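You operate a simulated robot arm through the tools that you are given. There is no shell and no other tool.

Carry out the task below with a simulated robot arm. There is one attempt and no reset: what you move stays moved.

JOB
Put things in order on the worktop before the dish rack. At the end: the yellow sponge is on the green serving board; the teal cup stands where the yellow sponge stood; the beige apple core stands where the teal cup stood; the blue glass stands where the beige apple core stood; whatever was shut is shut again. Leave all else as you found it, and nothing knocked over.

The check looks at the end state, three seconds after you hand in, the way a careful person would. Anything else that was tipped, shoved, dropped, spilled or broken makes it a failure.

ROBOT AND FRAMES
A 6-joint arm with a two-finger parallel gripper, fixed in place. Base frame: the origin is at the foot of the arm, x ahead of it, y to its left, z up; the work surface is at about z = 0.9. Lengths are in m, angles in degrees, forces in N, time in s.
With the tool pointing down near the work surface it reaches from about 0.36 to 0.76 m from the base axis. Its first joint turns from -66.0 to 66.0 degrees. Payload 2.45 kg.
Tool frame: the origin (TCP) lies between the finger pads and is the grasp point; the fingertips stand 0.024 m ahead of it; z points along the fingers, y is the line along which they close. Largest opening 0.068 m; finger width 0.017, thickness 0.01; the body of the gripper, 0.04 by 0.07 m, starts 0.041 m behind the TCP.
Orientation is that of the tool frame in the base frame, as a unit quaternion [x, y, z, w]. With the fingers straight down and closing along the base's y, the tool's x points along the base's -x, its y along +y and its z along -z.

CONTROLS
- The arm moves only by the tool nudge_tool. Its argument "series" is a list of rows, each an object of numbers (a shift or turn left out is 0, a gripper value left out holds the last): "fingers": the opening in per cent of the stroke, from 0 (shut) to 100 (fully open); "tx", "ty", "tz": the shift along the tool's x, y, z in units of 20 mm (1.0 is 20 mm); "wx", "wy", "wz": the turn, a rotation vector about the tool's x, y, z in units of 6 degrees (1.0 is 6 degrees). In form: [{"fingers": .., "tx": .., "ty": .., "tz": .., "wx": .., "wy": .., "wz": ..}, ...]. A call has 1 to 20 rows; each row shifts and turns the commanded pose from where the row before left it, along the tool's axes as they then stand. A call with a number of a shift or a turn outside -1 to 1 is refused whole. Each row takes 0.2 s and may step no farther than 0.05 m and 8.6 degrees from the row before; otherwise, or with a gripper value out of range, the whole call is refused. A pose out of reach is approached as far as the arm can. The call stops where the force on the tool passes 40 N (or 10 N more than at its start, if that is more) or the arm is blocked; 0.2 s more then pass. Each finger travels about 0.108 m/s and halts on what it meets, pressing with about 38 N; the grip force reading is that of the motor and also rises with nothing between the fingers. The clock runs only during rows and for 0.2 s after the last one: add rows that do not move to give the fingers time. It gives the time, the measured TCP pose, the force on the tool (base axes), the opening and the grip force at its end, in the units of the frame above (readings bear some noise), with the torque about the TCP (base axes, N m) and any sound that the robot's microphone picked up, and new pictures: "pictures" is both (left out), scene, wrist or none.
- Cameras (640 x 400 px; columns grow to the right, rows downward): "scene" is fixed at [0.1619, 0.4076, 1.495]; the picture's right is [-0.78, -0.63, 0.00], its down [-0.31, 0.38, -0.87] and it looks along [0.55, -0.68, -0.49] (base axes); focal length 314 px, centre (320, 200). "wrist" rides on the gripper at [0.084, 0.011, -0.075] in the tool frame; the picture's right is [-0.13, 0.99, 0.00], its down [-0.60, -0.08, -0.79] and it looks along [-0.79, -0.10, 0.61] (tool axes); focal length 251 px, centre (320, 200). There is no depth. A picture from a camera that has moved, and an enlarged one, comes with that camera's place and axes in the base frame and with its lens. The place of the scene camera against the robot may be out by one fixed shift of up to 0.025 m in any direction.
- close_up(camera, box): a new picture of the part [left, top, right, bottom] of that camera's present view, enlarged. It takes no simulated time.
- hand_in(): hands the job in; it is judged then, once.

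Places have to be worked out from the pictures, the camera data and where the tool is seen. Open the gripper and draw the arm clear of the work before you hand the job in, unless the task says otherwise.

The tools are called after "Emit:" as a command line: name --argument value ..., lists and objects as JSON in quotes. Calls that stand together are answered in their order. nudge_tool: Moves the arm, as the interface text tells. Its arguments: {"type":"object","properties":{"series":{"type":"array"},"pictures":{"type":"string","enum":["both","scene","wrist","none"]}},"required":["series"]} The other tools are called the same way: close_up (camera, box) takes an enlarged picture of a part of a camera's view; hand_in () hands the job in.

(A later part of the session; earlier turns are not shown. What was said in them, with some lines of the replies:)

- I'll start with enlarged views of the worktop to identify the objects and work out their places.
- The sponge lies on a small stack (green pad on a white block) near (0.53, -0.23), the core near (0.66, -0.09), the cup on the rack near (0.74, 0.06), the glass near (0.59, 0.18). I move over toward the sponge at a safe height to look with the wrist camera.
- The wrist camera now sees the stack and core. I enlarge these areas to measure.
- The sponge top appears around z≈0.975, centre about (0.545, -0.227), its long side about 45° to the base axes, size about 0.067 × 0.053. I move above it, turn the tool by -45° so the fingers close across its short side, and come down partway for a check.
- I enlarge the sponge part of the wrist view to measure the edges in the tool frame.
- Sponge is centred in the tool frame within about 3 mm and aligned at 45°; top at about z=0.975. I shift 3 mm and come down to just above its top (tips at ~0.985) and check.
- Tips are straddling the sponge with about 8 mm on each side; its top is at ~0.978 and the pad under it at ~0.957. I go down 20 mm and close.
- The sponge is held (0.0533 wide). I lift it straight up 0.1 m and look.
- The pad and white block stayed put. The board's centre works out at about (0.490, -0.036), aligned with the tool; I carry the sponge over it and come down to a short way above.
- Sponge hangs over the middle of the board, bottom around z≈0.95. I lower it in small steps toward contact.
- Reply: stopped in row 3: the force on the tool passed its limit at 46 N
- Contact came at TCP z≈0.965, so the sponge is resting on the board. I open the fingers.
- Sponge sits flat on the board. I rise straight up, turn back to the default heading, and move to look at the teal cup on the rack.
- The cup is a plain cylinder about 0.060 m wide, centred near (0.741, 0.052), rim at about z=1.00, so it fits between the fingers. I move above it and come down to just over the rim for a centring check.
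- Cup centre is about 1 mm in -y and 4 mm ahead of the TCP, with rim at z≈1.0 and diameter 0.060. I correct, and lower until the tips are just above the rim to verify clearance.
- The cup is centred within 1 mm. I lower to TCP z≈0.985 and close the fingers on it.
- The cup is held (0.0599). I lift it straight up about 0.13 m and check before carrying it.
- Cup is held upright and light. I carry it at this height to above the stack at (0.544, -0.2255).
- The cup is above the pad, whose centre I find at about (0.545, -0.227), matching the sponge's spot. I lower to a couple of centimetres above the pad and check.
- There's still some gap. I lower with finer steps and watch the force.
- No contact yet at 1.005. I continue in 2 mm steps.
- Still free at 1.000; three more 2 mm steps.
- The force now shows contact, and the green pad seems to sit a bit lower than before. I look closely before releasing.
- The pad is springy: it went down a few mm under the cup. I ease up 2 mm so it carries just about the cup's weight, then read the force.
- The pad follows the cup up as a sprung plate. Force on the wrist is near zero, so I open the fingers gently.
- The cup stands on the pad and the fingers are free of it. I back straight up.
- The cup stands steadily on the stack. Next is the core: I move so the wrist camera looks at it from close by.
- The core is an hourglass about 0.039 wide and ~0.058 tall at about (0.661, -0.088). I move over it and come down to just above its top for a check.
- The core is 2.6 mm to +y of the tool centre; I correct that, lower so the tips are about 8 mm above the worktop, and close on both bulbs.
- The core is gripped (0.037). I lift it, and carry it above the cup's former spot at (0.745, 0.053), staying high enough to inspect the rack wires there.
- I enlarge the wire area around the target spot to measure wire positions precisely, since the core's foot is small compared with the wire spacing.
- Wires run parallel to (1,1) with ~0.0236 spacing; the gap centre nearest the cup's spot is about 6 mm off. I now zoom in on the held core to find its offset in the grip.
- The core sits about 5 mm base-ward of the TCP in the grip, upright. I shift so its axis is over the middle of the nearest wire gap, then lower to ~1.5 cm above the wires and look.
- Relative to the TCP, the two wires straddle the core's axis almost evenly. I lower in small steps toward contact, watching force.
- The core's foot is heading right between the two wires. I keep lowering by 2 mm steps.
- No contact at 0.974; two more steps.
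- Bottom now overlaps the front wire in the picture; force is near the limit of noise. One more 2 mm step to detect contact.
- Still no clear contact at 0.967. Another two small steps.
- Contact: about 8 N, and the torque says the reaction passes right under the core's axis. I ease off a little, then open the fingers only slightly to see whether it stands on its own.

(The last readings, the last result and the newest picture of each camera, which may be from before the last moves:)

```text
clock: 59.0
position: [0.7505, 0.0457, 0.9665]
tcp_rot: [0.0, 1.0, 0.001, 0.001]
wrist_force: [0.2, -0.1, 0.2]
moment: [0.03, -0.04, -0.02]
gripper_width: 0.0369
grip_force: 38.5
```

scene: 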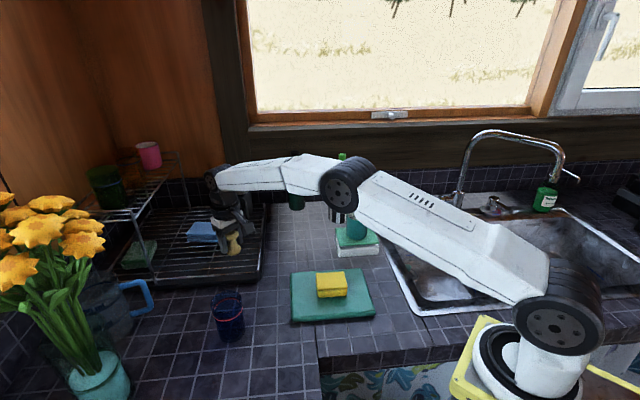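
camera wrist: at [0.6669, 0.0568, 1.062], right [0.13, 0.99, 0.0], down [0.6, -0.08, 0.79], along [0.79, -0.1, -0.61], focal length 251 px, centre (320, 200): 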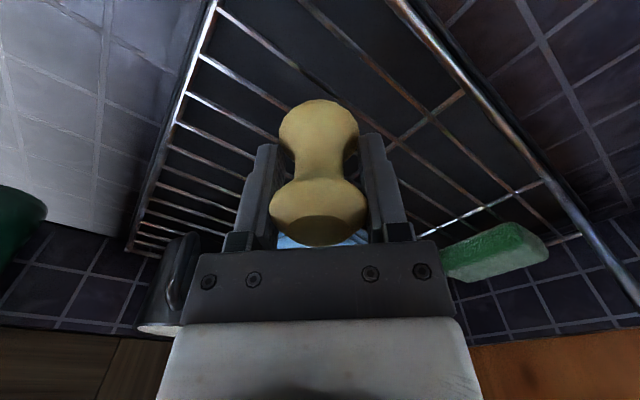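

Now nearly zero load. I open slightly (about 3 mm per side) and look.

Emit:
nudge_tool --series '[{"fingers": 58}, {"fingers": 62}, {"fingers": 62}, {}, {}]' --pictures "wrist"

Emit:
close_up --camera "scene" --box '[205, 215, 265, 265]'

Emit:
close_up --camera "wrist" --box '[220, 60, 420, 250]'

```text
clock: 60.2
position: [0.7516, 0.0466, 0.9655]
tcp_rot: [0.0, 1.0, 0.0, 0.0]
wrist_force: [0.6, 1.4, -0.6]
moment: [0.0, 0.03, 0.03]
gripper_width: 0.0421
grip_force: 0.0
camera wrist: at [0.6675, 0.0572, 1.0418], right [0.13, 0.99, 0.0], down [0.6, -0.08, 0.79], along [0.79, -0.1, -0.61], focal length 251 px, centre (320, 200)
```

wrist: 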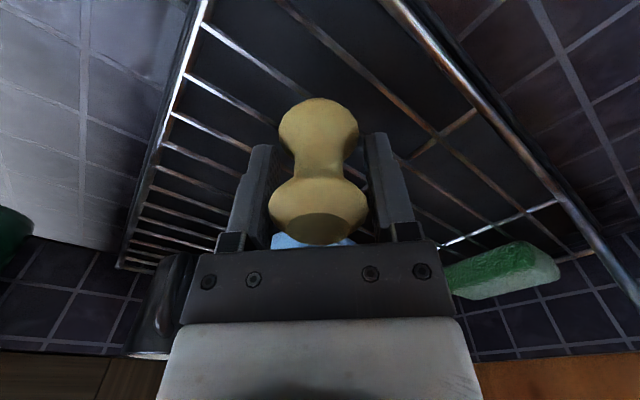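

```text
8.00 times, centred on (235, 240) of scene
camera zoom: at [0.1619, 0.4076, 1.495], right [-0.78, -0.63, 0.0], down [-0.31, 0.38, -0.87], along [0.55, -0.68, -0.49], focal length 2509 px, centre (1000, -120)
```

zoom: 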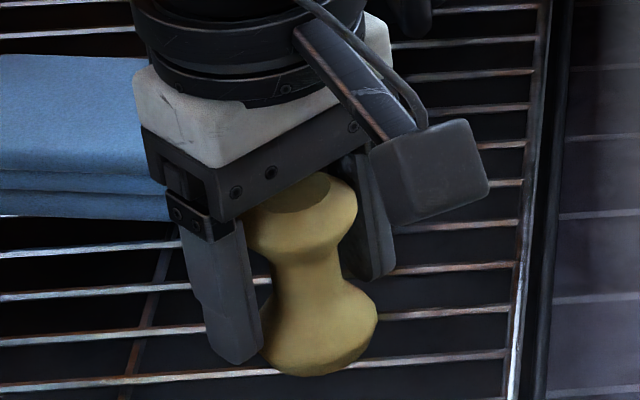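

```text
2.11 times, centred on (320, 155) of wrist
camera zoom: at [0.6675, 0.0572, 1.0418], right [0.13, 0.99, 0.0], down [0.6, -0.08, 0.79], along [0.79, -0.1, -0.61], focal length 529 px, centre (320, 295)
```

zoom: 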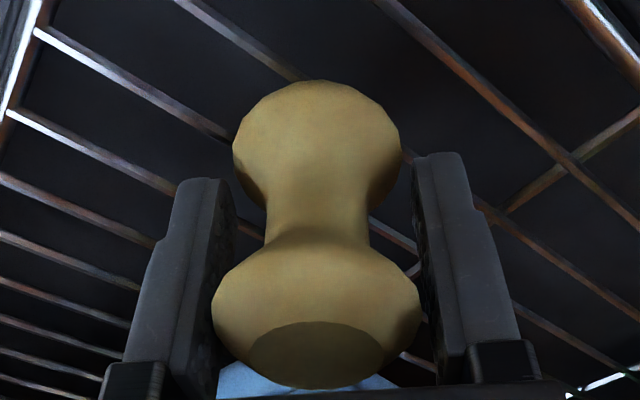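

The core shows no change in pose with the fingers loose; it appears to stand. I open further and wait a moment.

Emit:
nudge_tool --series '[{"fingers": 75}, {"fingers": 88}, {"fingers": 100}, {}, {}, {}]' --pictures "none"

Emit:
close_up --camera "scene" --box '[205, 215, 265, 265]'

Emit:
close_up --camera "wrist" --box '[220, 60, 420, 250]'

```text
clock: 61.6
position: [0.7511, 0.0469, 0.9667]
tcp_rot: [0.0, 1.0, 0.001, 0.001]
wrist_force: [0.3, 0.3, -0.7]
moment: [-0.01, 0.0, 0.03]
gripper_width: 0.0682
grip_force: 0.1
```

```text
8.00 times, centred on (235, 240) of scene
camera zoom: at [0.1619, 0.4076, 1.495], right [-0.78, -0.63, 0.0], down [-0.31, 0.38, -0.87], along [0.55, -0.68, -0.49], focal length 2509 px, centre (1000, -120)
```

zoom: 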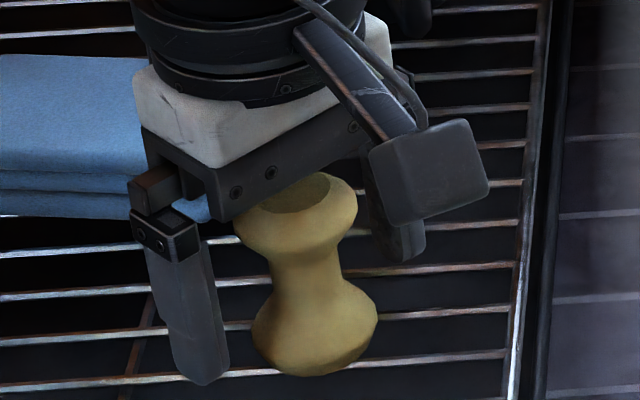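

```text
2.11 times, centred on (320, 155) of wrist
camera zoom: at [0.6675, 0.0572, 1.0418], right [0.13, 0.99, 0.0], down [0.6, -0.08, 0.79], along [0.79, -0.1, -0.61], focal length 529 px, centre (320, 295)
```

zoom: 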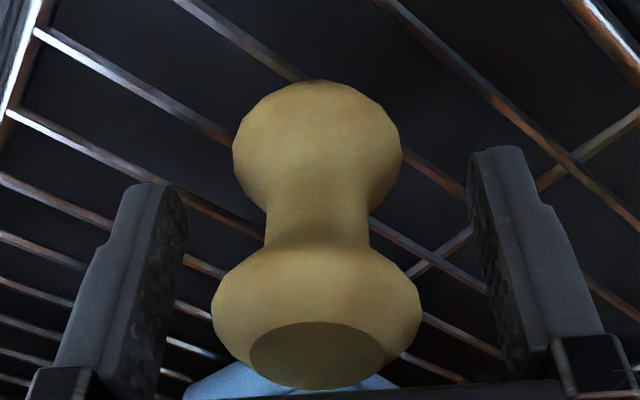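

The core stands on its own, unchanged. I raise the gripper straight up, slowly at first.

Emit:
nudge_tool --series '[{"fingers": 100, "tz": -0.3}, {"tz": -0.5}, {"tz": -0.7}, {"tz": -1}, {"tz": -1}, {"tz": -1}, {"tz": -1}, {"tz": -1}, {}, {}]'

Emit:
close_up --camera "scene" --box '[195, 195, 275, 275]'

Emit:
close_up --camera "wrist" --box '[240, 0, 400, 120]'

```text
clock: 63.9
position: [0.7499, 0.0444, 1.0979]
tcp_rot: [0.001, 1.0, 0.001, 0.001]
wrist_force: [0.2, -0.2, -0.1]
moment: [-0.01, 0.0, -0.02]
gripper_width: 0.0681
grip_force: 0.0
camera wrist: at [0.6656, 0.0553, 1.1725], right [0.13, 0.99, 0.0], down [0.6, -0.08, 0.79], along [0.79, -0.1, -0.61], focal length 251 px, centre (320, 200)
```

scene: 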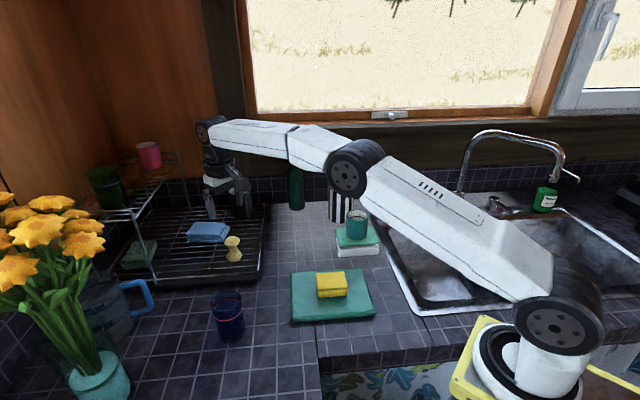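
wrist: 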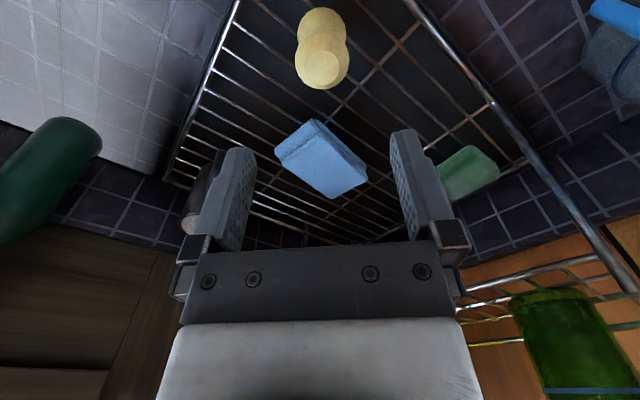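

```text
5.00 times, centred on (235, 235) of scene
camera zoom: at [0.1619, 0.4076, 1.495], right [-0.78, -0.63, 0.0], down [-0.31, 0.38, -0.87], along [0.55, -0.68, -0.49], focal length 1568 px, centre (745, 25)
```

zoom: 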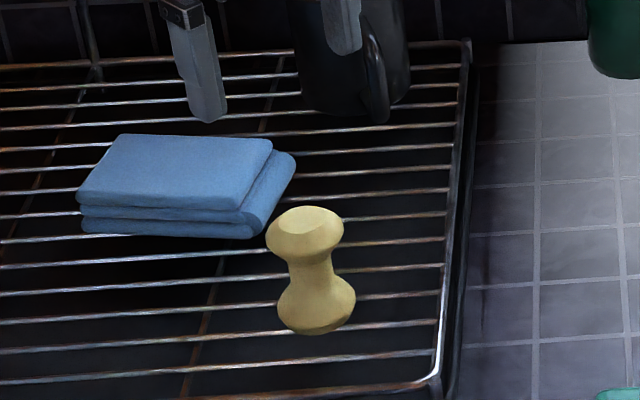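

```text
3.33 times, centred on (320, 60) of wrist
camera zoom: at [0.6656, 0.0553, 1.1725], right [0.13, 0.99, 0.0], down [0.6, -0.08, 0.79], along [0.79, -0.1, -0.61], focal length 838 px, centre (320, 667)
```

zoom: 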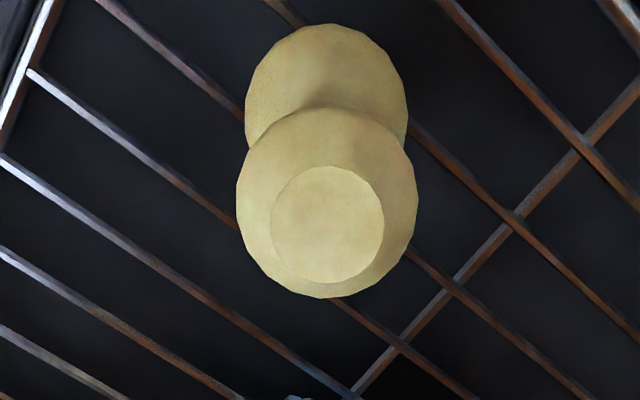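

The core stands well, at the cup's old spot. Now the blue glass: I move back and to the left to look at it with the wrist camera.

Emit:
nudge_tool --series '[{"fingers": 100, "tx": 1}, {"tx": 1}, {"tx": 1, "ty": 0.6}, {"tx": 1, "ty": 0.6}, {"tx": 1, "ty": 0.6}, {"tx": 1, "ty": 0.6}, {"tx": 1, "ty": 0.6}, {"tx": 1, "ty": 0.7}, {"tx": 1, "ty": 0.7}, {"tx": 1, "ty": 0.7}, {"tx": 1, "ty": 0.7}, {"tx": 1, "ty": 0.7}, {"tx": 0.6, "ty": 0.6}, {}, {}]'

Emit:
close_up --camera "wrist" --box '[220, 0, 460, 160]'

Emit:
close_up --camera "scene" --box '[190, 270, 270, 350]'

```text
clock: 67.0
position: [0.4979, 0.1887, 1.0955]
tcp_rot: [-0.001, 1.0, 0.0, 0.001]
wrist_force: [0.0, 0.5, 0.7]
moment: [-0.02, 0.0, -0.01]
gripper_width: 0.0681
grip_force: 0.0
camera wrist: at [0.4144, 0.1993, 1.1706], right [0.13, 0.99, 0.0], down [0.6, -0.08, 0.79], along [0.79, -0.1, -0.61], focal length 251 px, centre (320, 200)
```

scene: 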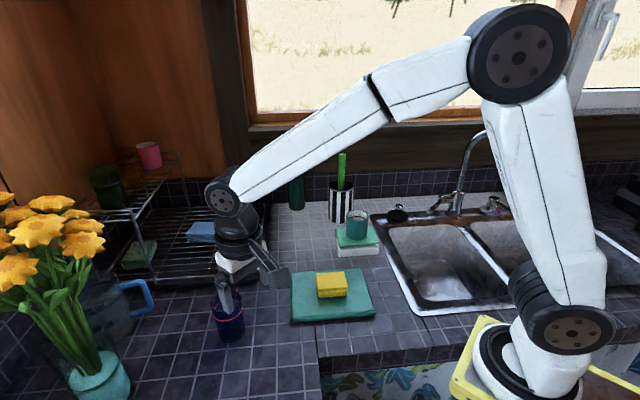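
wrist: 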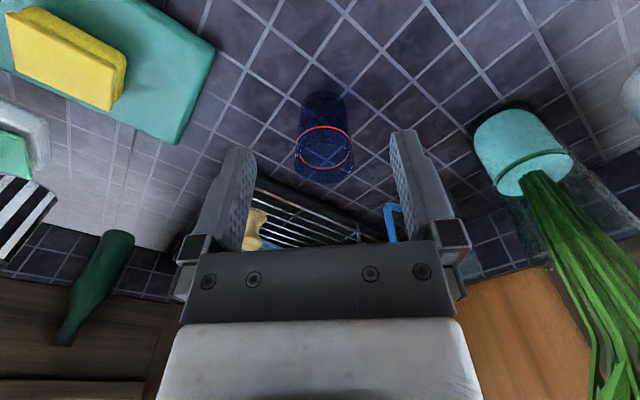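

```text
2.50 times, centred on (340, 80) of wrist
camera zoom: at [0.4144, 0.1993, 1.1706], right [0.13, 0.99, 0.0], down [0.6, -0.08, 0.79], along [0.79, -0.1, -0.61], focal length 629 px, centre (270, 500)
```

zoom: 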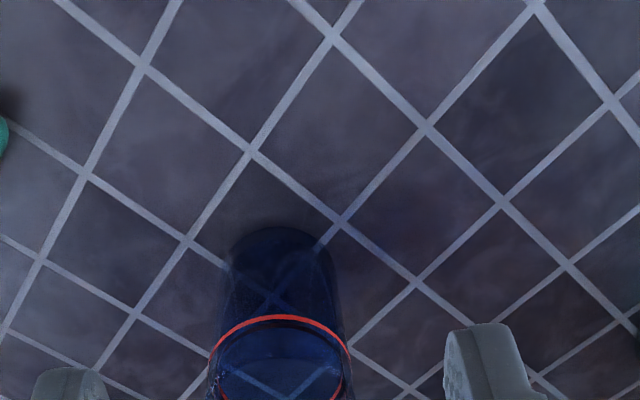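

```text
5.00 times, centred on (230, 310) of scene
camera zoom: at [0.1619, 0.4076, 1.495], right [-0.78, -0.63, 0.0], down [-0.31, 0.38, -0.87], along [0.55, -0.68, -0.49], focal length 1568 px, centre (770, -350)
```

zoom: 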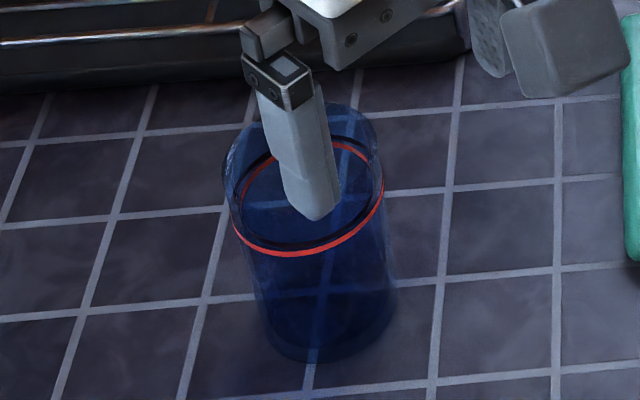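

I zoom in on the glass in the wrist view to measure its rim and base.

Emit:
close_up --camera "wrist" --box '[260, 70, 400, 200]'

```text
3.08 times, centred on (330, 135) of wrist
camera zoom: at [0.4144, 0.1993, 1.1706], right [0.13, 0.99, 0.0], down [0.6, -0.08, 0.79], along [0.79, -0.1, -0.61], focal length 774 px, centre (289, 400)
```

zoom: 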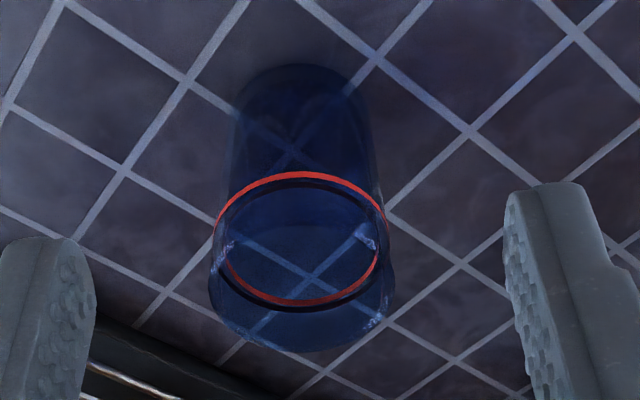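

Glass: rim ≈0.059 wide at z≈0.989, base ≈0.053 wide, centre ≈(0.590, 0.181). I move above it, stopping with tips ~2 cm above the rim.

Emit:
nudge_tool --series '[{"fingers": 100, "tx": -1, "ty": -0.1}, {"tx": -1, "ty": -0.1}, {"tx": -1, "ty": -0.1}, {"tx": -1, "ty": -0.1}, {"tx": -0.58}, {"tz": 1}, {"tz": 1}, {"tz": 0.7}, {}, {}]'

Emit:
close_up --camera "wrist" --box '[210, 20, 430, 200]'

Emit:
close_up --camera "scene" --box '[190, 260, 270, 350]'

```text
clock: 69.2
position: [0.5907, 0.1815, 1.043]
tcp_rot: [0.0, 1.0, 0.0, 0.001]
wrist_force: [-1.2, -0.4, -0.3]
moment: [-0.02, 0.04, 0.0]
gripper_width: 0.068
grip_force: 0.0
camera wrist: at [0.5064, 0.1912, 1.1184], right [0.13, 0.99, 0.0], down [0.6, -0.08, 0.79], along [0.79, -0.1, -0.61], focal length 251 px, centre (320, 200)
```

scene: 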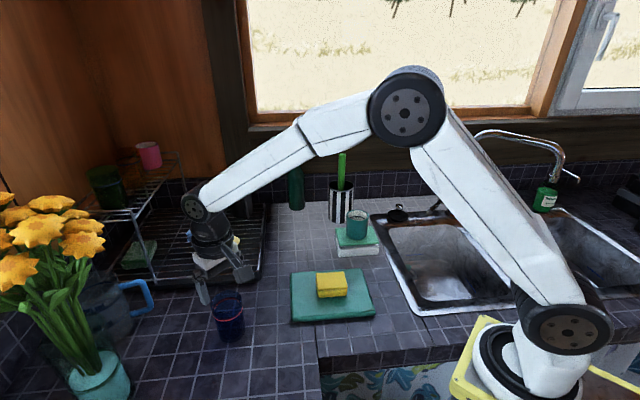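
wrist: 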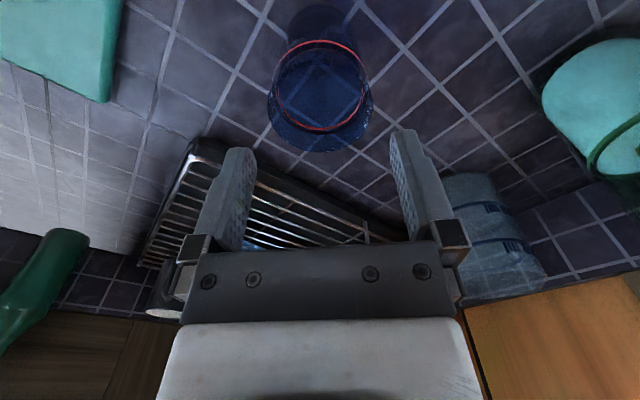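

```text
2.22 times, centred on (320, 110) of wrist
camera zoom: at [0.5064, 0.1912, 1.1184], right [0.13, 0.99, 0.0], down [0.6, -0.08, 0.79], along [0.79, -0.1, -0.61], focal length 559 px, centre (320, 400)
```

zoom: 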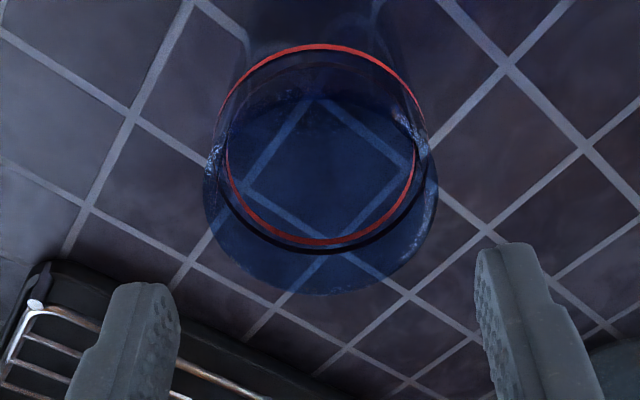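

```text
4.44 times, centred on (230, 305) of scene
camera zoom: at [0.1619, 0.4076, 1.495], right [-0.78, -0.63, 0.0], down [-0.31, 0.38, -0.87], along [0.55, -0.68, -0.49], focal length 1394 px, centre (720, -267)
```

zoom: 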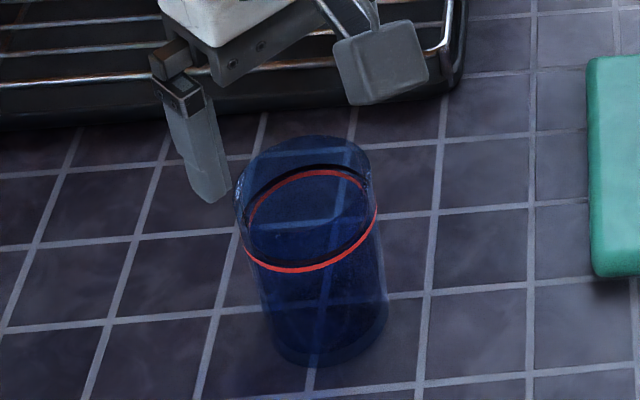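

The glass is centred within about 1 mm. I lower until tips are just above the rim and verify once more.

Emit:
nudge_tool --series '[{"fingers": 100, "tx": -0.05, "ty": 0.04, "tz": 0.6}, {"tz": 0.6}, {}, {}]'

Emit:
close_up --camera "wrist" --box '[210, 40, 430, 220]'

```text
clock: 70.2
position: [0.5937, 0.1825, 1.0202]
tcp_rot: [0.0, 1.0, -0.001, 0.0]
wrist_force: [-0.7, 0.8, 0.0]
moment: [-0.02, 0.0, -0.01]
gripper_width: 0.0676
grip_force: 0.0
camera wrist: at [0.5104, 0.1932, 1.0952], right [0.13, 0.99, 0.0], down [0.6, -0.08, 0.79], along [0.79, -0.1, -0.61], focal length 251 px, centre (320, 200)
```

scene: 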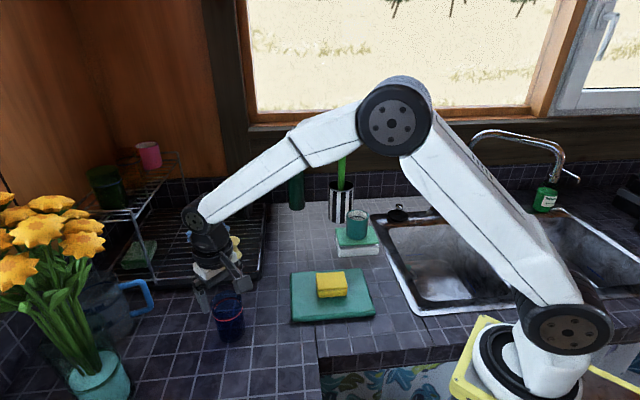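
wrist: 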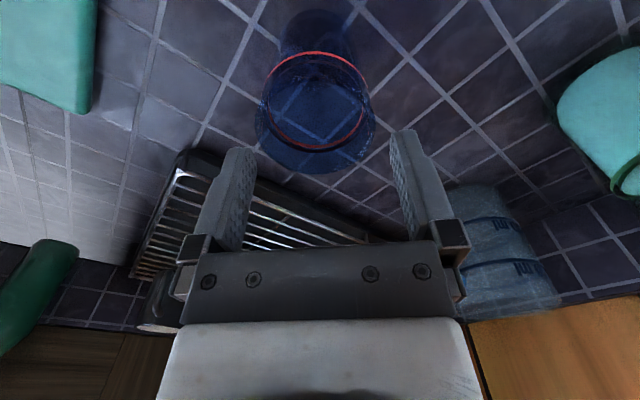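

```text
2.22 times, centred on (320, 130) of wrist
camera zoom: at [0.5104, 0.1932, 1.0952], right [0.13, 0.99, 0.0], down [0.6, -0.08, 0.79], along [0.79, -0.1, -0.61], focal length 559 px, centre (320, 356)
```

zoom: 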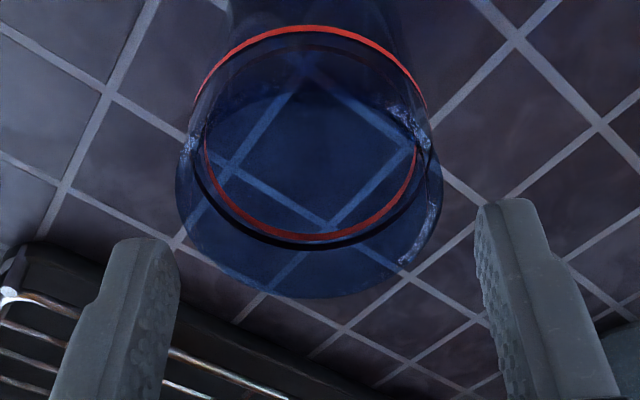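

Well centred still (about 1 mm). I lower to TCP z≈0.962 and close on the glass.

Emit:
nudge_tool --series '[{"fingers": 100, "ty": -0.04, "tz": 0.5}, {"tz": 0.6}, {"tz": 0.6}, {"tz": 0.6}, {"tz": 0.6}, {}, {"fingers": 92}, {"fingers": 80}, {"fingers": 0}, {"fingers": 0}]'

Emit:
close_up --camera "scene" --box '[190, 260, 270, 350]'

Emit:
close_up --camera "wrist" --box '[210, 60, 430, 250]'

```text
clock: 72.5
position: [0.5924, 0.1804, 0.9625]
tcp_rot: [0.0, 1.0, 0.0, 0.001]
wrist_force: [-0.1, -1.1, 0.3]
moment: [0.01, -0.02, 0.01]
gripper_width: 0.0581
grip_force: 38.1
camera wrist: at [0.5086, 0.1906, 1.0369], right [0.13, 0.99, 0.0], down [0.6, -0.08, 0.79], along [0.79, -0.1, -0.61], focal length 251 px, centre (320, 200)
```

scene: 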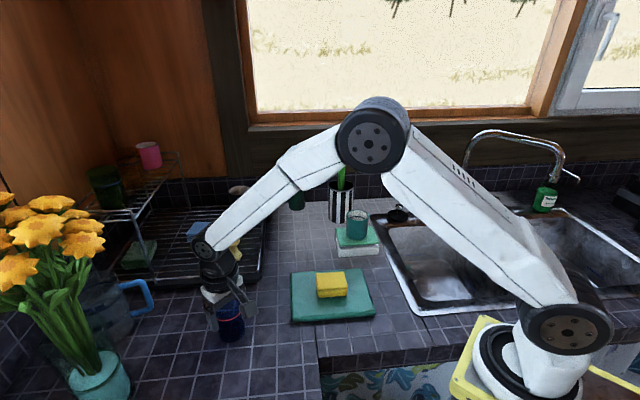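
wrist: 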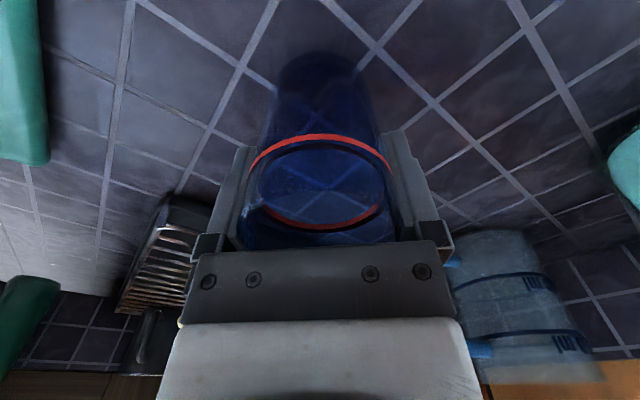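

```text
4.44 times, centred on (230, 305) of scene
camera zoom: at [0.162, 0.4076, 1.495], right [-0.78, -0.63, 0.0], down [-0.31, 0.38, -0.87], along [0.55, -0.68, -0.49], focal length 1394 px, centre (720, -267)
```

zoom: 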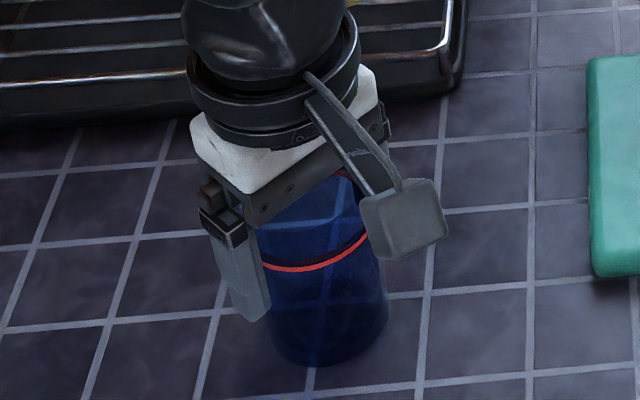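

```text
2.11 times, centred on (320, 155) of wrist
camera zoom: at [0.5086, 0.1906, 1.0369], right [0.13, 0.99, 0.0], down [0.6, -0.08, 0.79], along [0.79, -0.1, -0.61], focal length 529 px, centre (320, 295)
```

zoom: 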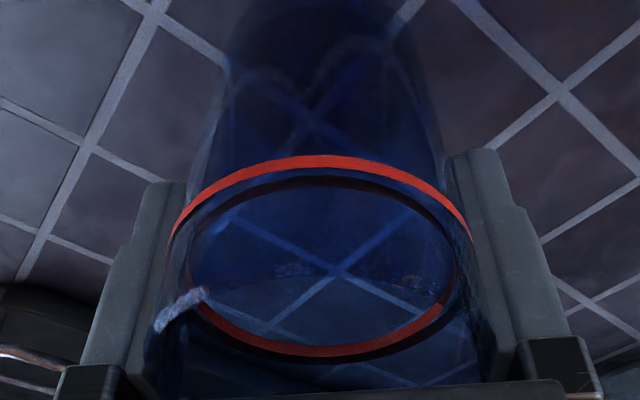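

Glass gripped (0.058). I lift it slowly straight up.

Emit:
nudge_tool --series '[{"fingers": 0, "tz": -0.2}, {"tz": -0.4}, {"tz": -0.6}, {"tz": -0.8}, {"tz": -1}, {"tz": -1}, {"tz": -1}, {"tz": -0.6}, {}]'

Emit:
close_up --camera "scene" --box '[180, 220, 290, 340]'

```text
clock: 74.5
position: [0.5914, 0.183, 1.0727]
tcp_rot: [0.001, 1.0, -0.001, 0.001]
wrist_force: [0.0, 0.3, -2.0]
moment: [0.02, -0.02, -0.04]
gripper_width: 0.0579
grip_force: 38.0
camera wrist: at [0.5081, 0.193, 1.1473], right [0.13, 0.99, 0.0], down [0.6, -0.08, 0.79], along [0.79, -0.1, -0.61], focal length 251 px, centre (320, 200)
```

scene: 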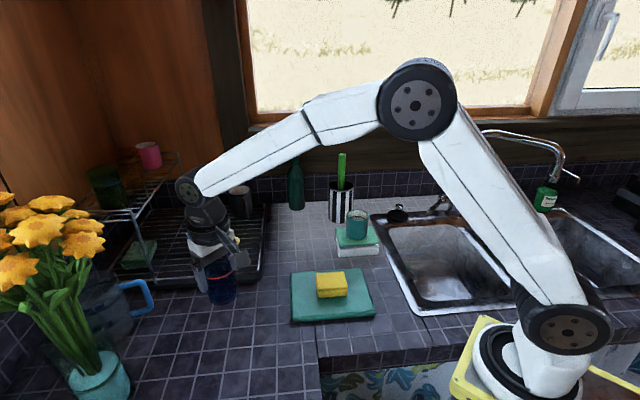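
wrist: 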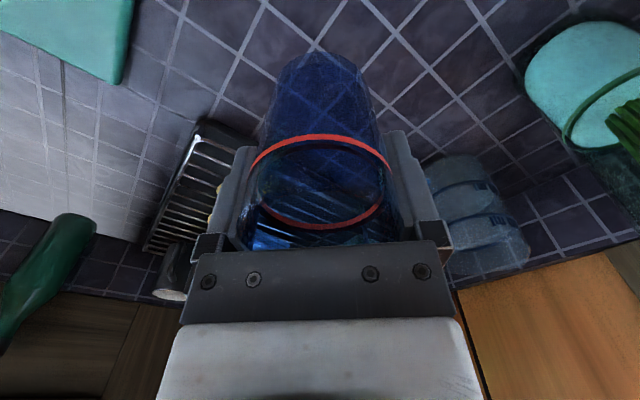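

```text
3.33 times, centred on (235, 280) of scene
camera zoom: at [0.162, 0.4076, 1.495], right [-0.78, -0.63, 0.0], down [-0.31, 0.38, -0.87], along [0.55, -0.68, -0.49], focal length 1046 px, centre (603, -67)
```

zoom: 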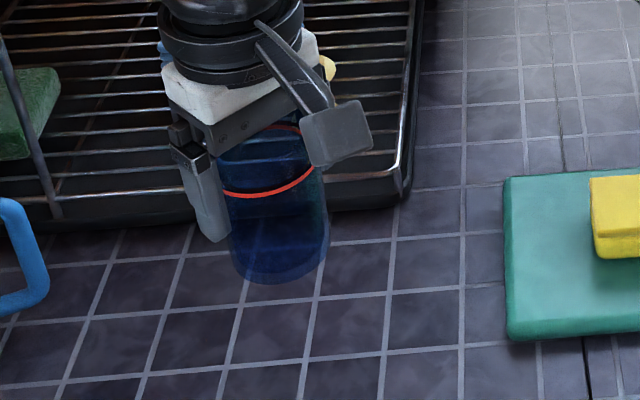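

The glass hangs upright (about 2 N). I carry it gently to above the core's former spot at (0.660, -0.087).

Emit:
nudge_tool --series '[{"fingers": 0, "tx": -0.12, "ty": -0.45}, {"tx": -0.2, "ty": -0.8}, {"tx": -0.24, "ty": -0.96}, {"tx": -0.24, "ty": -0.96}, {"tx": -0.24, "ty": -0.96}, {"tx": -0.24, "ty": -0.96}, {"tx": -0.24, "ty": -0.96}, {"tx": -0.24, "ty": -0.96}, {"tx": -0.24, "ty": -0.96}, {"tx": -0.24, "ty": -0.96}, {"tx": -0.24, "ty": -0.96}, {"tx": -0.24, "ty": -0.96}, {"tx": -0.24, "ty": -0.96}, {"tx": -0.24, "ty": -0.96}, {"tx": -0.15, "ty": -0.64}, {}, {}]'

Emit:
close_up --camera "scene" --box '[240, 180, 350, 290]'

Emit:
close_up --camera "wrist" --box '[180, 0, 460, 200]'

```text
clock: 78.0
position: [0.6596, -0.0879, 1.072]
tcp_rot: [0.0, 1.0, 0.0, 0.0]
wrist_force: [-0.3, 0.0, -1.0]
moment: [-0.03, -0.01, 0.01]
gripper_width: 0.0578
grip_force: 38.0
camera wrist: at [0.5757, -0.0778, 1.1473], right [0.13, 0.99, 0.0], down [0.6, -0.08, 0.79], along [0.79, -0.1, -0.61], focal length 251 px, centre (320, 200)
```

scene: 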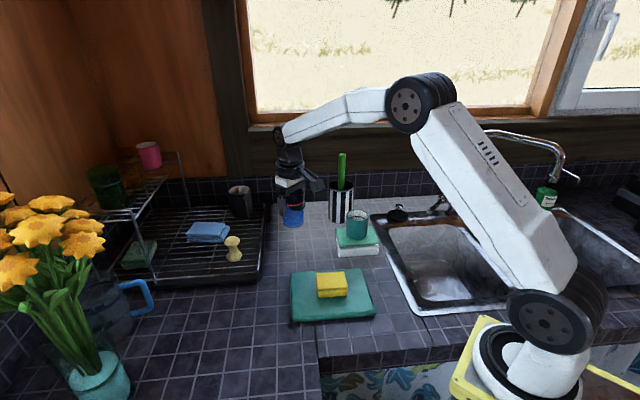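
wrist: 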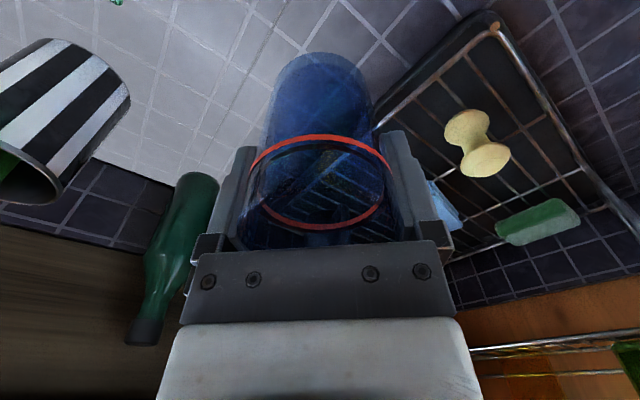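

```text
3.64 times, centred on (295, 235) of scene
camera zoom: at [0.162, 0.4075, 1.495], right [-0.78, -0.63, 0.0], down [-0.31, 0.38, -0.87], along [0.55, -0.68, -0.49], focal length 1140 px, centre (411, 73)
```

zoom: 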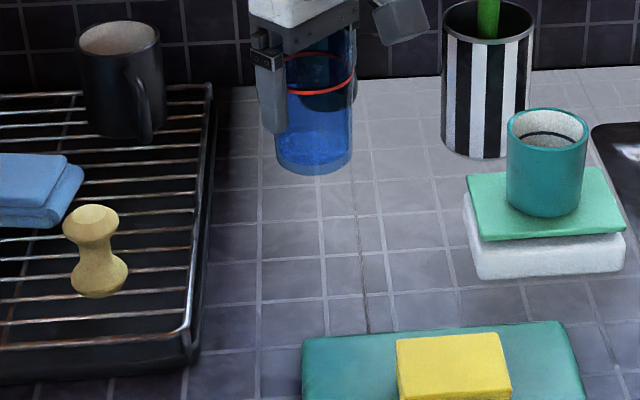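

```text
2.00 times, centred on (320, 100) of wrist
camera zoom: at [0.5757, -0.0778, 1.1473], right [0.13, 0.99, 0.0], down [0.6, -0.08, 0.79], along [0.79, -0.1, -0.61], focal length 503 px, centre (320, 400)
```

zoom: 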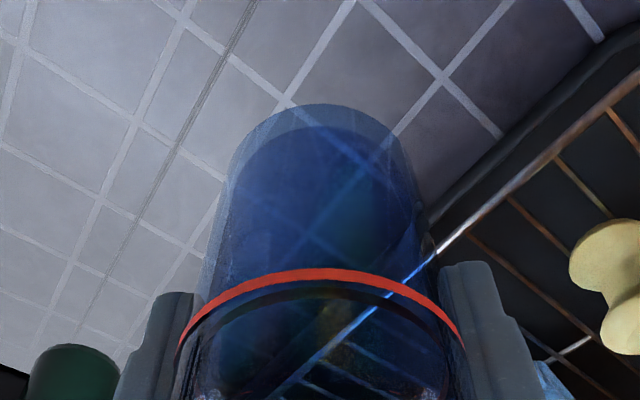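

Glass is above the core's former spot. I lower it to about 1 cm above the worktop.

Emit:
nudge_tool --series '[{"fingers": 0, "tz": 0.7}, {"tz": 1}, {"tz": 1}, {"tz": 1}, {"tz": 0.7}, {"tz": 0.4}, {"tz": 0.2}, {}, {}]' --pictures "wrist"

Emit:
close_up --camera "scene" --box '[255, 190, 345, 280]'

```text
clock: 80.0
position: [0.6597, -0.0872, 0.9732]
tcp_rot: [0.0, 1.0, 0.0, 0.001]
wrist_force: [0.6, 0.2, -1.7]
moment: [0.04, 0.0, -0.05]
gripper_width: 0.0579
grip_force: 38.8
camera wrist: at [0.5753, -0.0762, 1.0479], right [0.13, 0.99, 0.0], down [0.6, -0.08, 0.79], along [0.79, -0.1, -0.61], focal length 251 px, centre (320, 200)
```

wrist: 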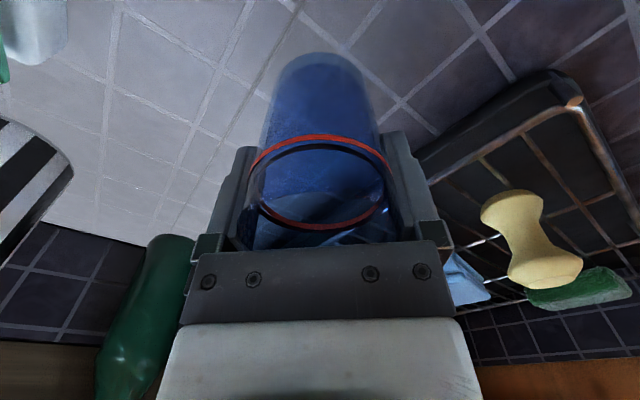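

```text
4.44 times, centred on (300, 235) of scene
camera zoom: at [0.162, 0.4076, 1.495], right [-0.78, -0.63, 0.0], down [-0.31, 0.38, -0.87], along [0.55, -0.68, -0.49], focal length 1394 px, centre (409, 44)
```

zoom: 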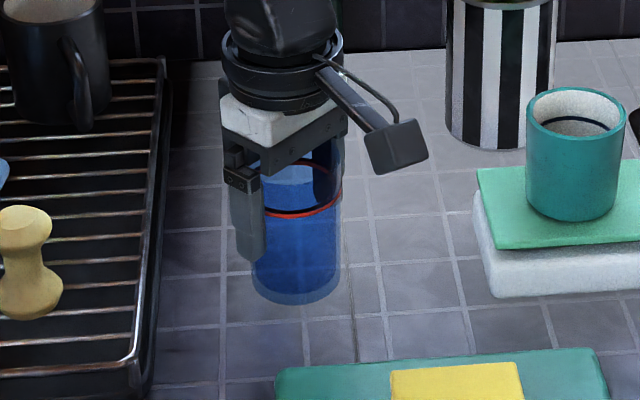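

In the scene picture the glass's base will land right where the core's base was. I lower by small steps to contact.

Emit:
nudge_tool --series '[{"fingers": 0, "tz": 0.15}, {"tz": 0.1}, {"tz": 0.1}, {"tz": 0.1}, {}]' --pictures "none"

```text
clock: 81.2
position: [0.6594, -0.087, 0.9635]
tcp_rot: [0.0, 1.0, 0.0, 0.001]
wrist_force: [0.0, -0.6, -0.9]
moment: [-0.03, 0.0, -0.02]
gripper_width: 0.0581
grip_force: 37.8
```

Not yet in clear contact at 0.9635; a further 2 mm.

Emit:
nudge_tool --series '[{"fingers": 0, "tz": 0.06}, {"tz": 0.06}, {}]' --pictures "none"

```text
clock: 82.0
position: [0.6588, -0.0873, 0.9619]
tcp_rot: [0.0, 1.0, 0.0, 0.0]
wrist_force: [-0.3, -0.1, -1.4]
moment: [0.02, -0.04, -0.02]
gripper_width: 0.0579
grip_force: 38.0
```

Still carrying its weight (-1.4 N); another small step.

Emit:
nudge_tool --series '[{"fingers": 0, "tz": 0.06}, {}, {}]' --pictures "none"

```text
clock: 82.8
position: [0.6587, -0.0874, 0.9626]
tcp_rot: [0.001, 1.0, -0.001, 0.001]
wrist_force: [-2.9, 1.6, 10.0]
moment: [-0.1, 0.33, -0.07]
gripper_width: 0.0576
grip_force: 38.0
```

Contact at TCP z≈0.962 (10 N). I ease off about 1 mm and then open gently.

Emit:
nudge_tool --series '[{"fingers": 0, "tz": -0.05}, {}, {}]' --pictures "none"

```text
clock: 83.7
position: [0.6592, -0.0882, 0.9625]
tcp_rot: [0.0, 1.0, 0.0, 0.001]
wrist_force: [-0.4, 1.6, 7.5]
moment: [0.07, 0.09, -0.03]
gripper_width: 0.0578
grip_force: 38.0
```

Load is still 7.5 N and now well spread; I ease a bit more, then open.

Emit:
nudge_tool --series '[{"fingers": 0, "tz": -0.04}, {}, {"fingers": 90}, {"fingers": 95}, {"fingers": 100}, {"fingers": 100}, {}]' --pictures "wrist"

Emit:
close_up --camera "scene" --box '[255, 190, 345, 280]'

```text
clock: 85.2
position: [0.659, -0.0867, 0.9625]
tcp_rot: [-0.001, 1.0, -0.001, 0.001]
wrist_force: [-0.7, -0.2, -0.1]
moment: [0.0, 0.02, 0.0]
gripper_width: 0.0681
grip_force: 0.0
camera wrist: at [0.5747, -0.0772, 1.0371], right [0.13, 0.99, 0.0], down [0.6, -0.08, 0.79], along [0.79, -0.1, -0.61], focal length 251 px, centre (320, 200)
```

wrist: 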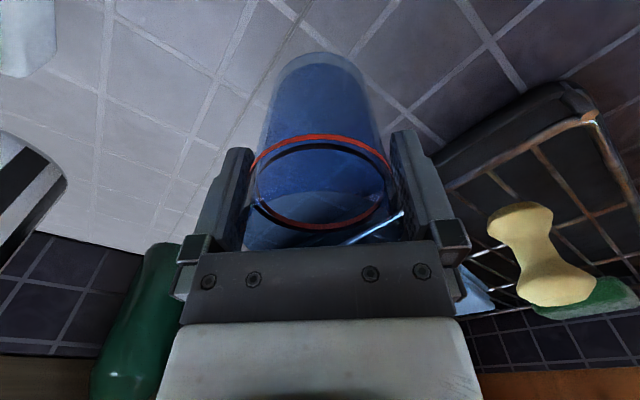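

```text
4.44 times, centred on (300, 235) of scene
camera zoom: at [0.1619, 0.4076, 1.495], right [-0.78, -0.63, 0.0], down [-0.31, 0.38, -0.87], along [0.55, -0.68, -0.49], focal length 1394 px, centre (409, 44)
```

zoom: 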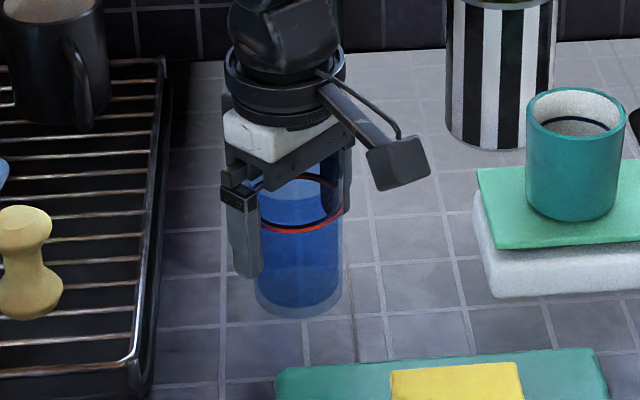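

The glass stands free. I raise the gripper straight up carefully.

Emit:
nudge_tool --series '[{"fingers": 100, "tz": -0.2}, {"tz": -0.3}, {"tz": -0.5}, {"tz": -0.7}, {"tz": -1}, {"tz": -1}, {"tz": -1}, {"tz": -1}, {"tz": -1}, {}, {}]'

Emit:
close_up --camera "scene" --box '[190, 180, 400, 330]'

Emit:
close_up --camera "wrist" --box '[200, 0, 560, 200]'

```text
clock: 87.7
position: [0.6606, -0.0884, 1.0973]
tcp_rot: [0.0, 1.0, 0.0, 0.001]
wrist_force: [0.3, 0.4, -0.9]
moment: [0.03, -0.02, -0.02]
gripper_width: 0.0679
grip_force: 0.1
camera wrist: at [0.5754, -0.0772, 1.1722], right [0.13, 0.99, 0.0], down [0.6, -0.08, 0.79], along [0.79, -0.1, -0.61], focal length 251 px, centre (320, 200)
```

scene: 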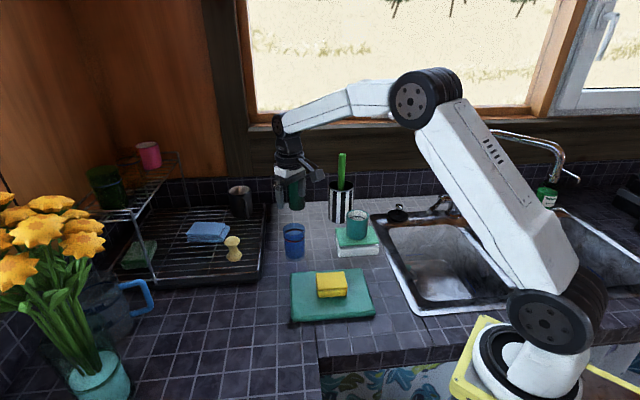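
wrist: 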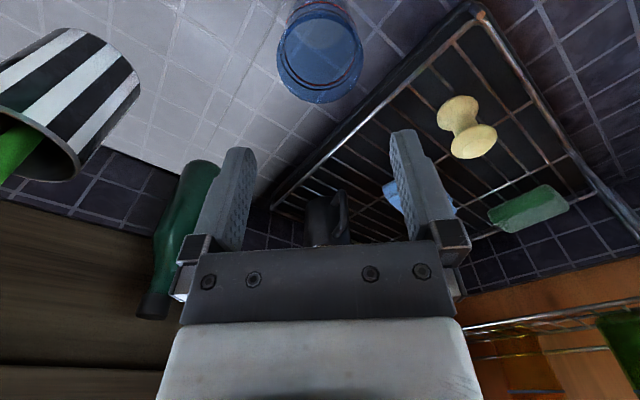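

```text
2.67 times, centred on (295, 255) of scene
camera zoom: at [0.1619, 0.4076, 1.495], right [-0.78, -0.63, 0.0], down [-0.31, 0.38, -0.87], along [0.55, -0.68, -0.49], focal length 836 px, centre (387, 53)
```

zoom: 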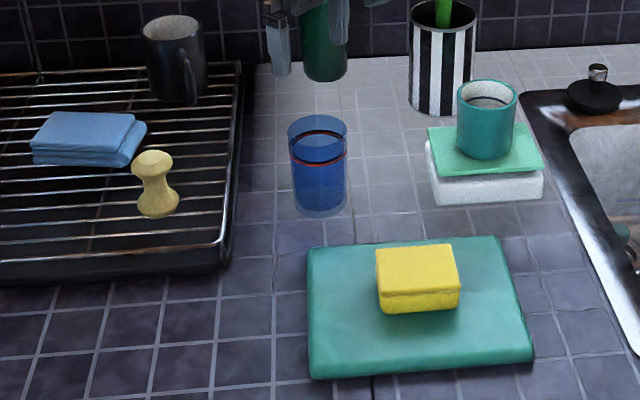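

```text
1.78 times, centred on (380, 100) of wrist
camera zoom: at [0.5754, -0.0772, 1.1722], right [0.13, 0.99, 0.0], down [0.6, -0.08, 0.79], along [0.79, -0.1, -0.61], focal length 447 px, centre (213, 378)
```

zoom: 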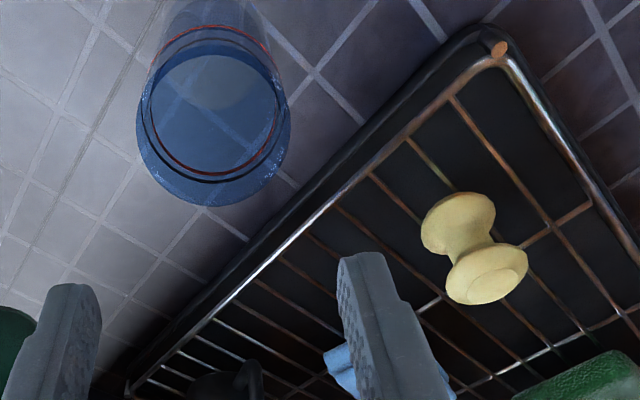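

All four are in place: sponge on board, cup on the pad stack, core on the rack, glass at the core's old spot. I draw the arm up and back to about its starting pose.

Emit:
nudge_tool --series '[{"fingers": 100, "tz": -1}, {"tz": -1}, {"tz": -1}, {"tz": -1}, {"tz": -1}, {"tz": -1}, {"tz": -0.6}, {"tx": 1, "ty": 0.7}, {"tx": 1, "ty": 0.7}, {"tx": 1, "ty": 0.7}, {"tx": 1, "ty": 0.7}, {"tx": 1, "ty": 0.7}, {"tx": 1, "ty": 0.7}, {"tx": 1, "ty": 0.7}, {"tx": 1, "ty": 0.7}, {}, {}, {}]'

Emit:
close_up --camera "scene" --box '[180, 180, 400, 340]'

Emit:
close_up --camera "wrist" --box '[80, 0, 560, 260]'

Emit:
close_up --camera "scene" --box '[205, 225, 265, 275]'

```text
clock: 91.5
position: [0.5004, 0.0222, 1.2274]
tcp_rot: [0.0, 1.0, 0.0, 0.001]
wrist_force: [0.0, -0.3, 0.9]
moment: [0.0, 0.0, -0.02]
gripper_width: 0.0677
grip_force: 0.0
camera wrist: at [0.4164, 0.0325, 1.3013], right [0.13, 0.99, 0.0], down [0.6, -0.08, 0.79], along [0.79, -0.1, -0.61], focal length 251 px, centre (320, 200)
```

scene: 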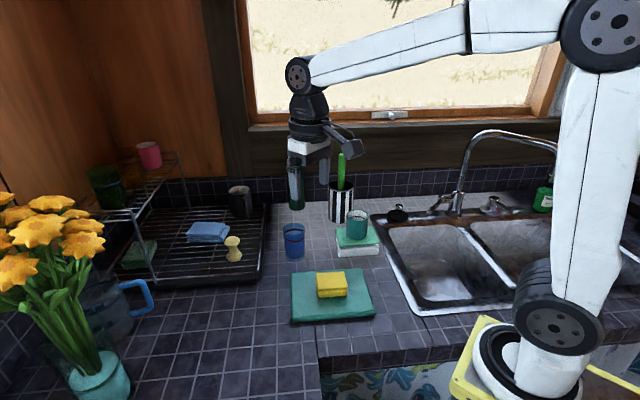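
wrist: 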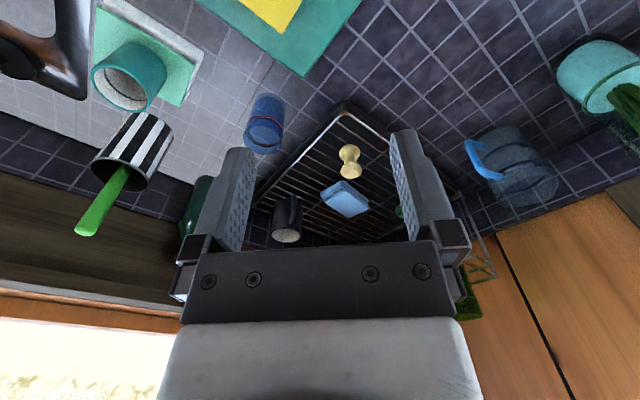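

```text
2.50 times, centred on (290, 260) of scene
camera zoom: at [0.1619, 0.4076, 1.495], right [-0.78, -0.63, 0.0], down [-0.31, 0.38, -0.87], along [0.55, -0.68, -0.49], focal length 784 px, centre (395, 50)
```

zoom: 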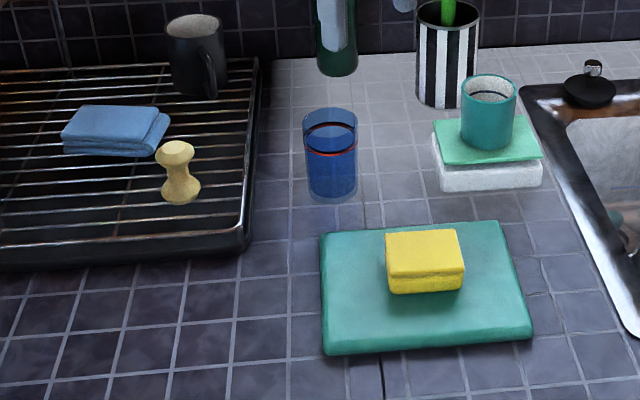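

```text
1.33 times, centred on (320, 130) of wrist
camera zoom: at [0.4164, 0.0325, 1.3013], right [0.13, 0.99, 0.0], down [0.6, -0.08, 0.79], along [0.79, -0.1, -0.61], focal length 335 px, centre (320, 293)
```

zoom: 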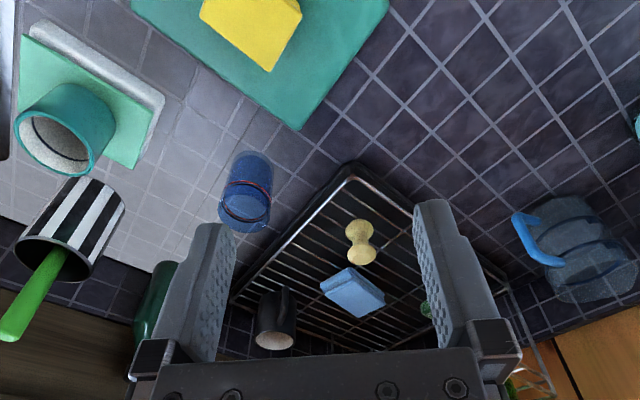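

```text
8.00 times, centred on (235, 250) of scene
camera zoom: at [0.1619, 0.4076, 1.495], right [-0.78, -0.63, 0.0], down [-0.31, 0.38, -0.87], along [0.55, -0.68, -0.49], focal length 2509 px, centre (1000, -200)
```

zoom: 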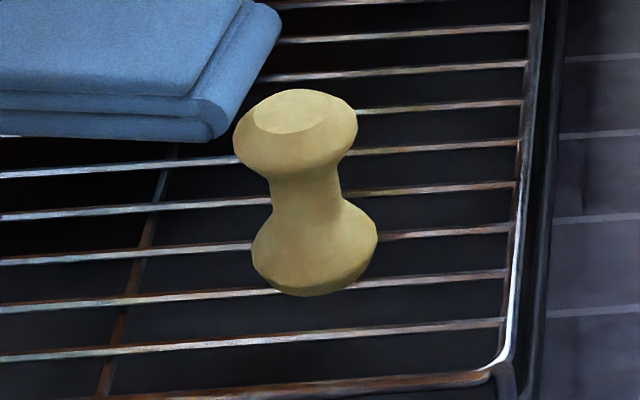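

Everything stands upright and still, the rest of the scene matches the start, the gripper is open and the arm is back clear of the worktop. I hand the job in.

Emit:
hand_in

```text
The job is handed in.
```

I've handed the job in with all four objects moved. In the last pictures they stand upright, and everything else looks as it was. No result came back, only that the job was handed in.

- **Yellow sponge:** it lies flat near the middle of the green serving board.
- **Teal cup:** it stands centred on the green pad over the white block, where the sponge was. The pad is springy and sits slightly lower under the cup.
- **Beige apple core:** it stands on the dish rack where the cup was. I set it about 6–7 mm off the cup's exact centre so its small foot rests across two wires. It stayed put for the roughly 30 seconds between my letting go of it and handing in.
- **Blue glass:** it stands on the worktop where the core was.

I did not open or move anything that was shut. The gripper is open and the arm is back at about its starting position, clear of the worktop.
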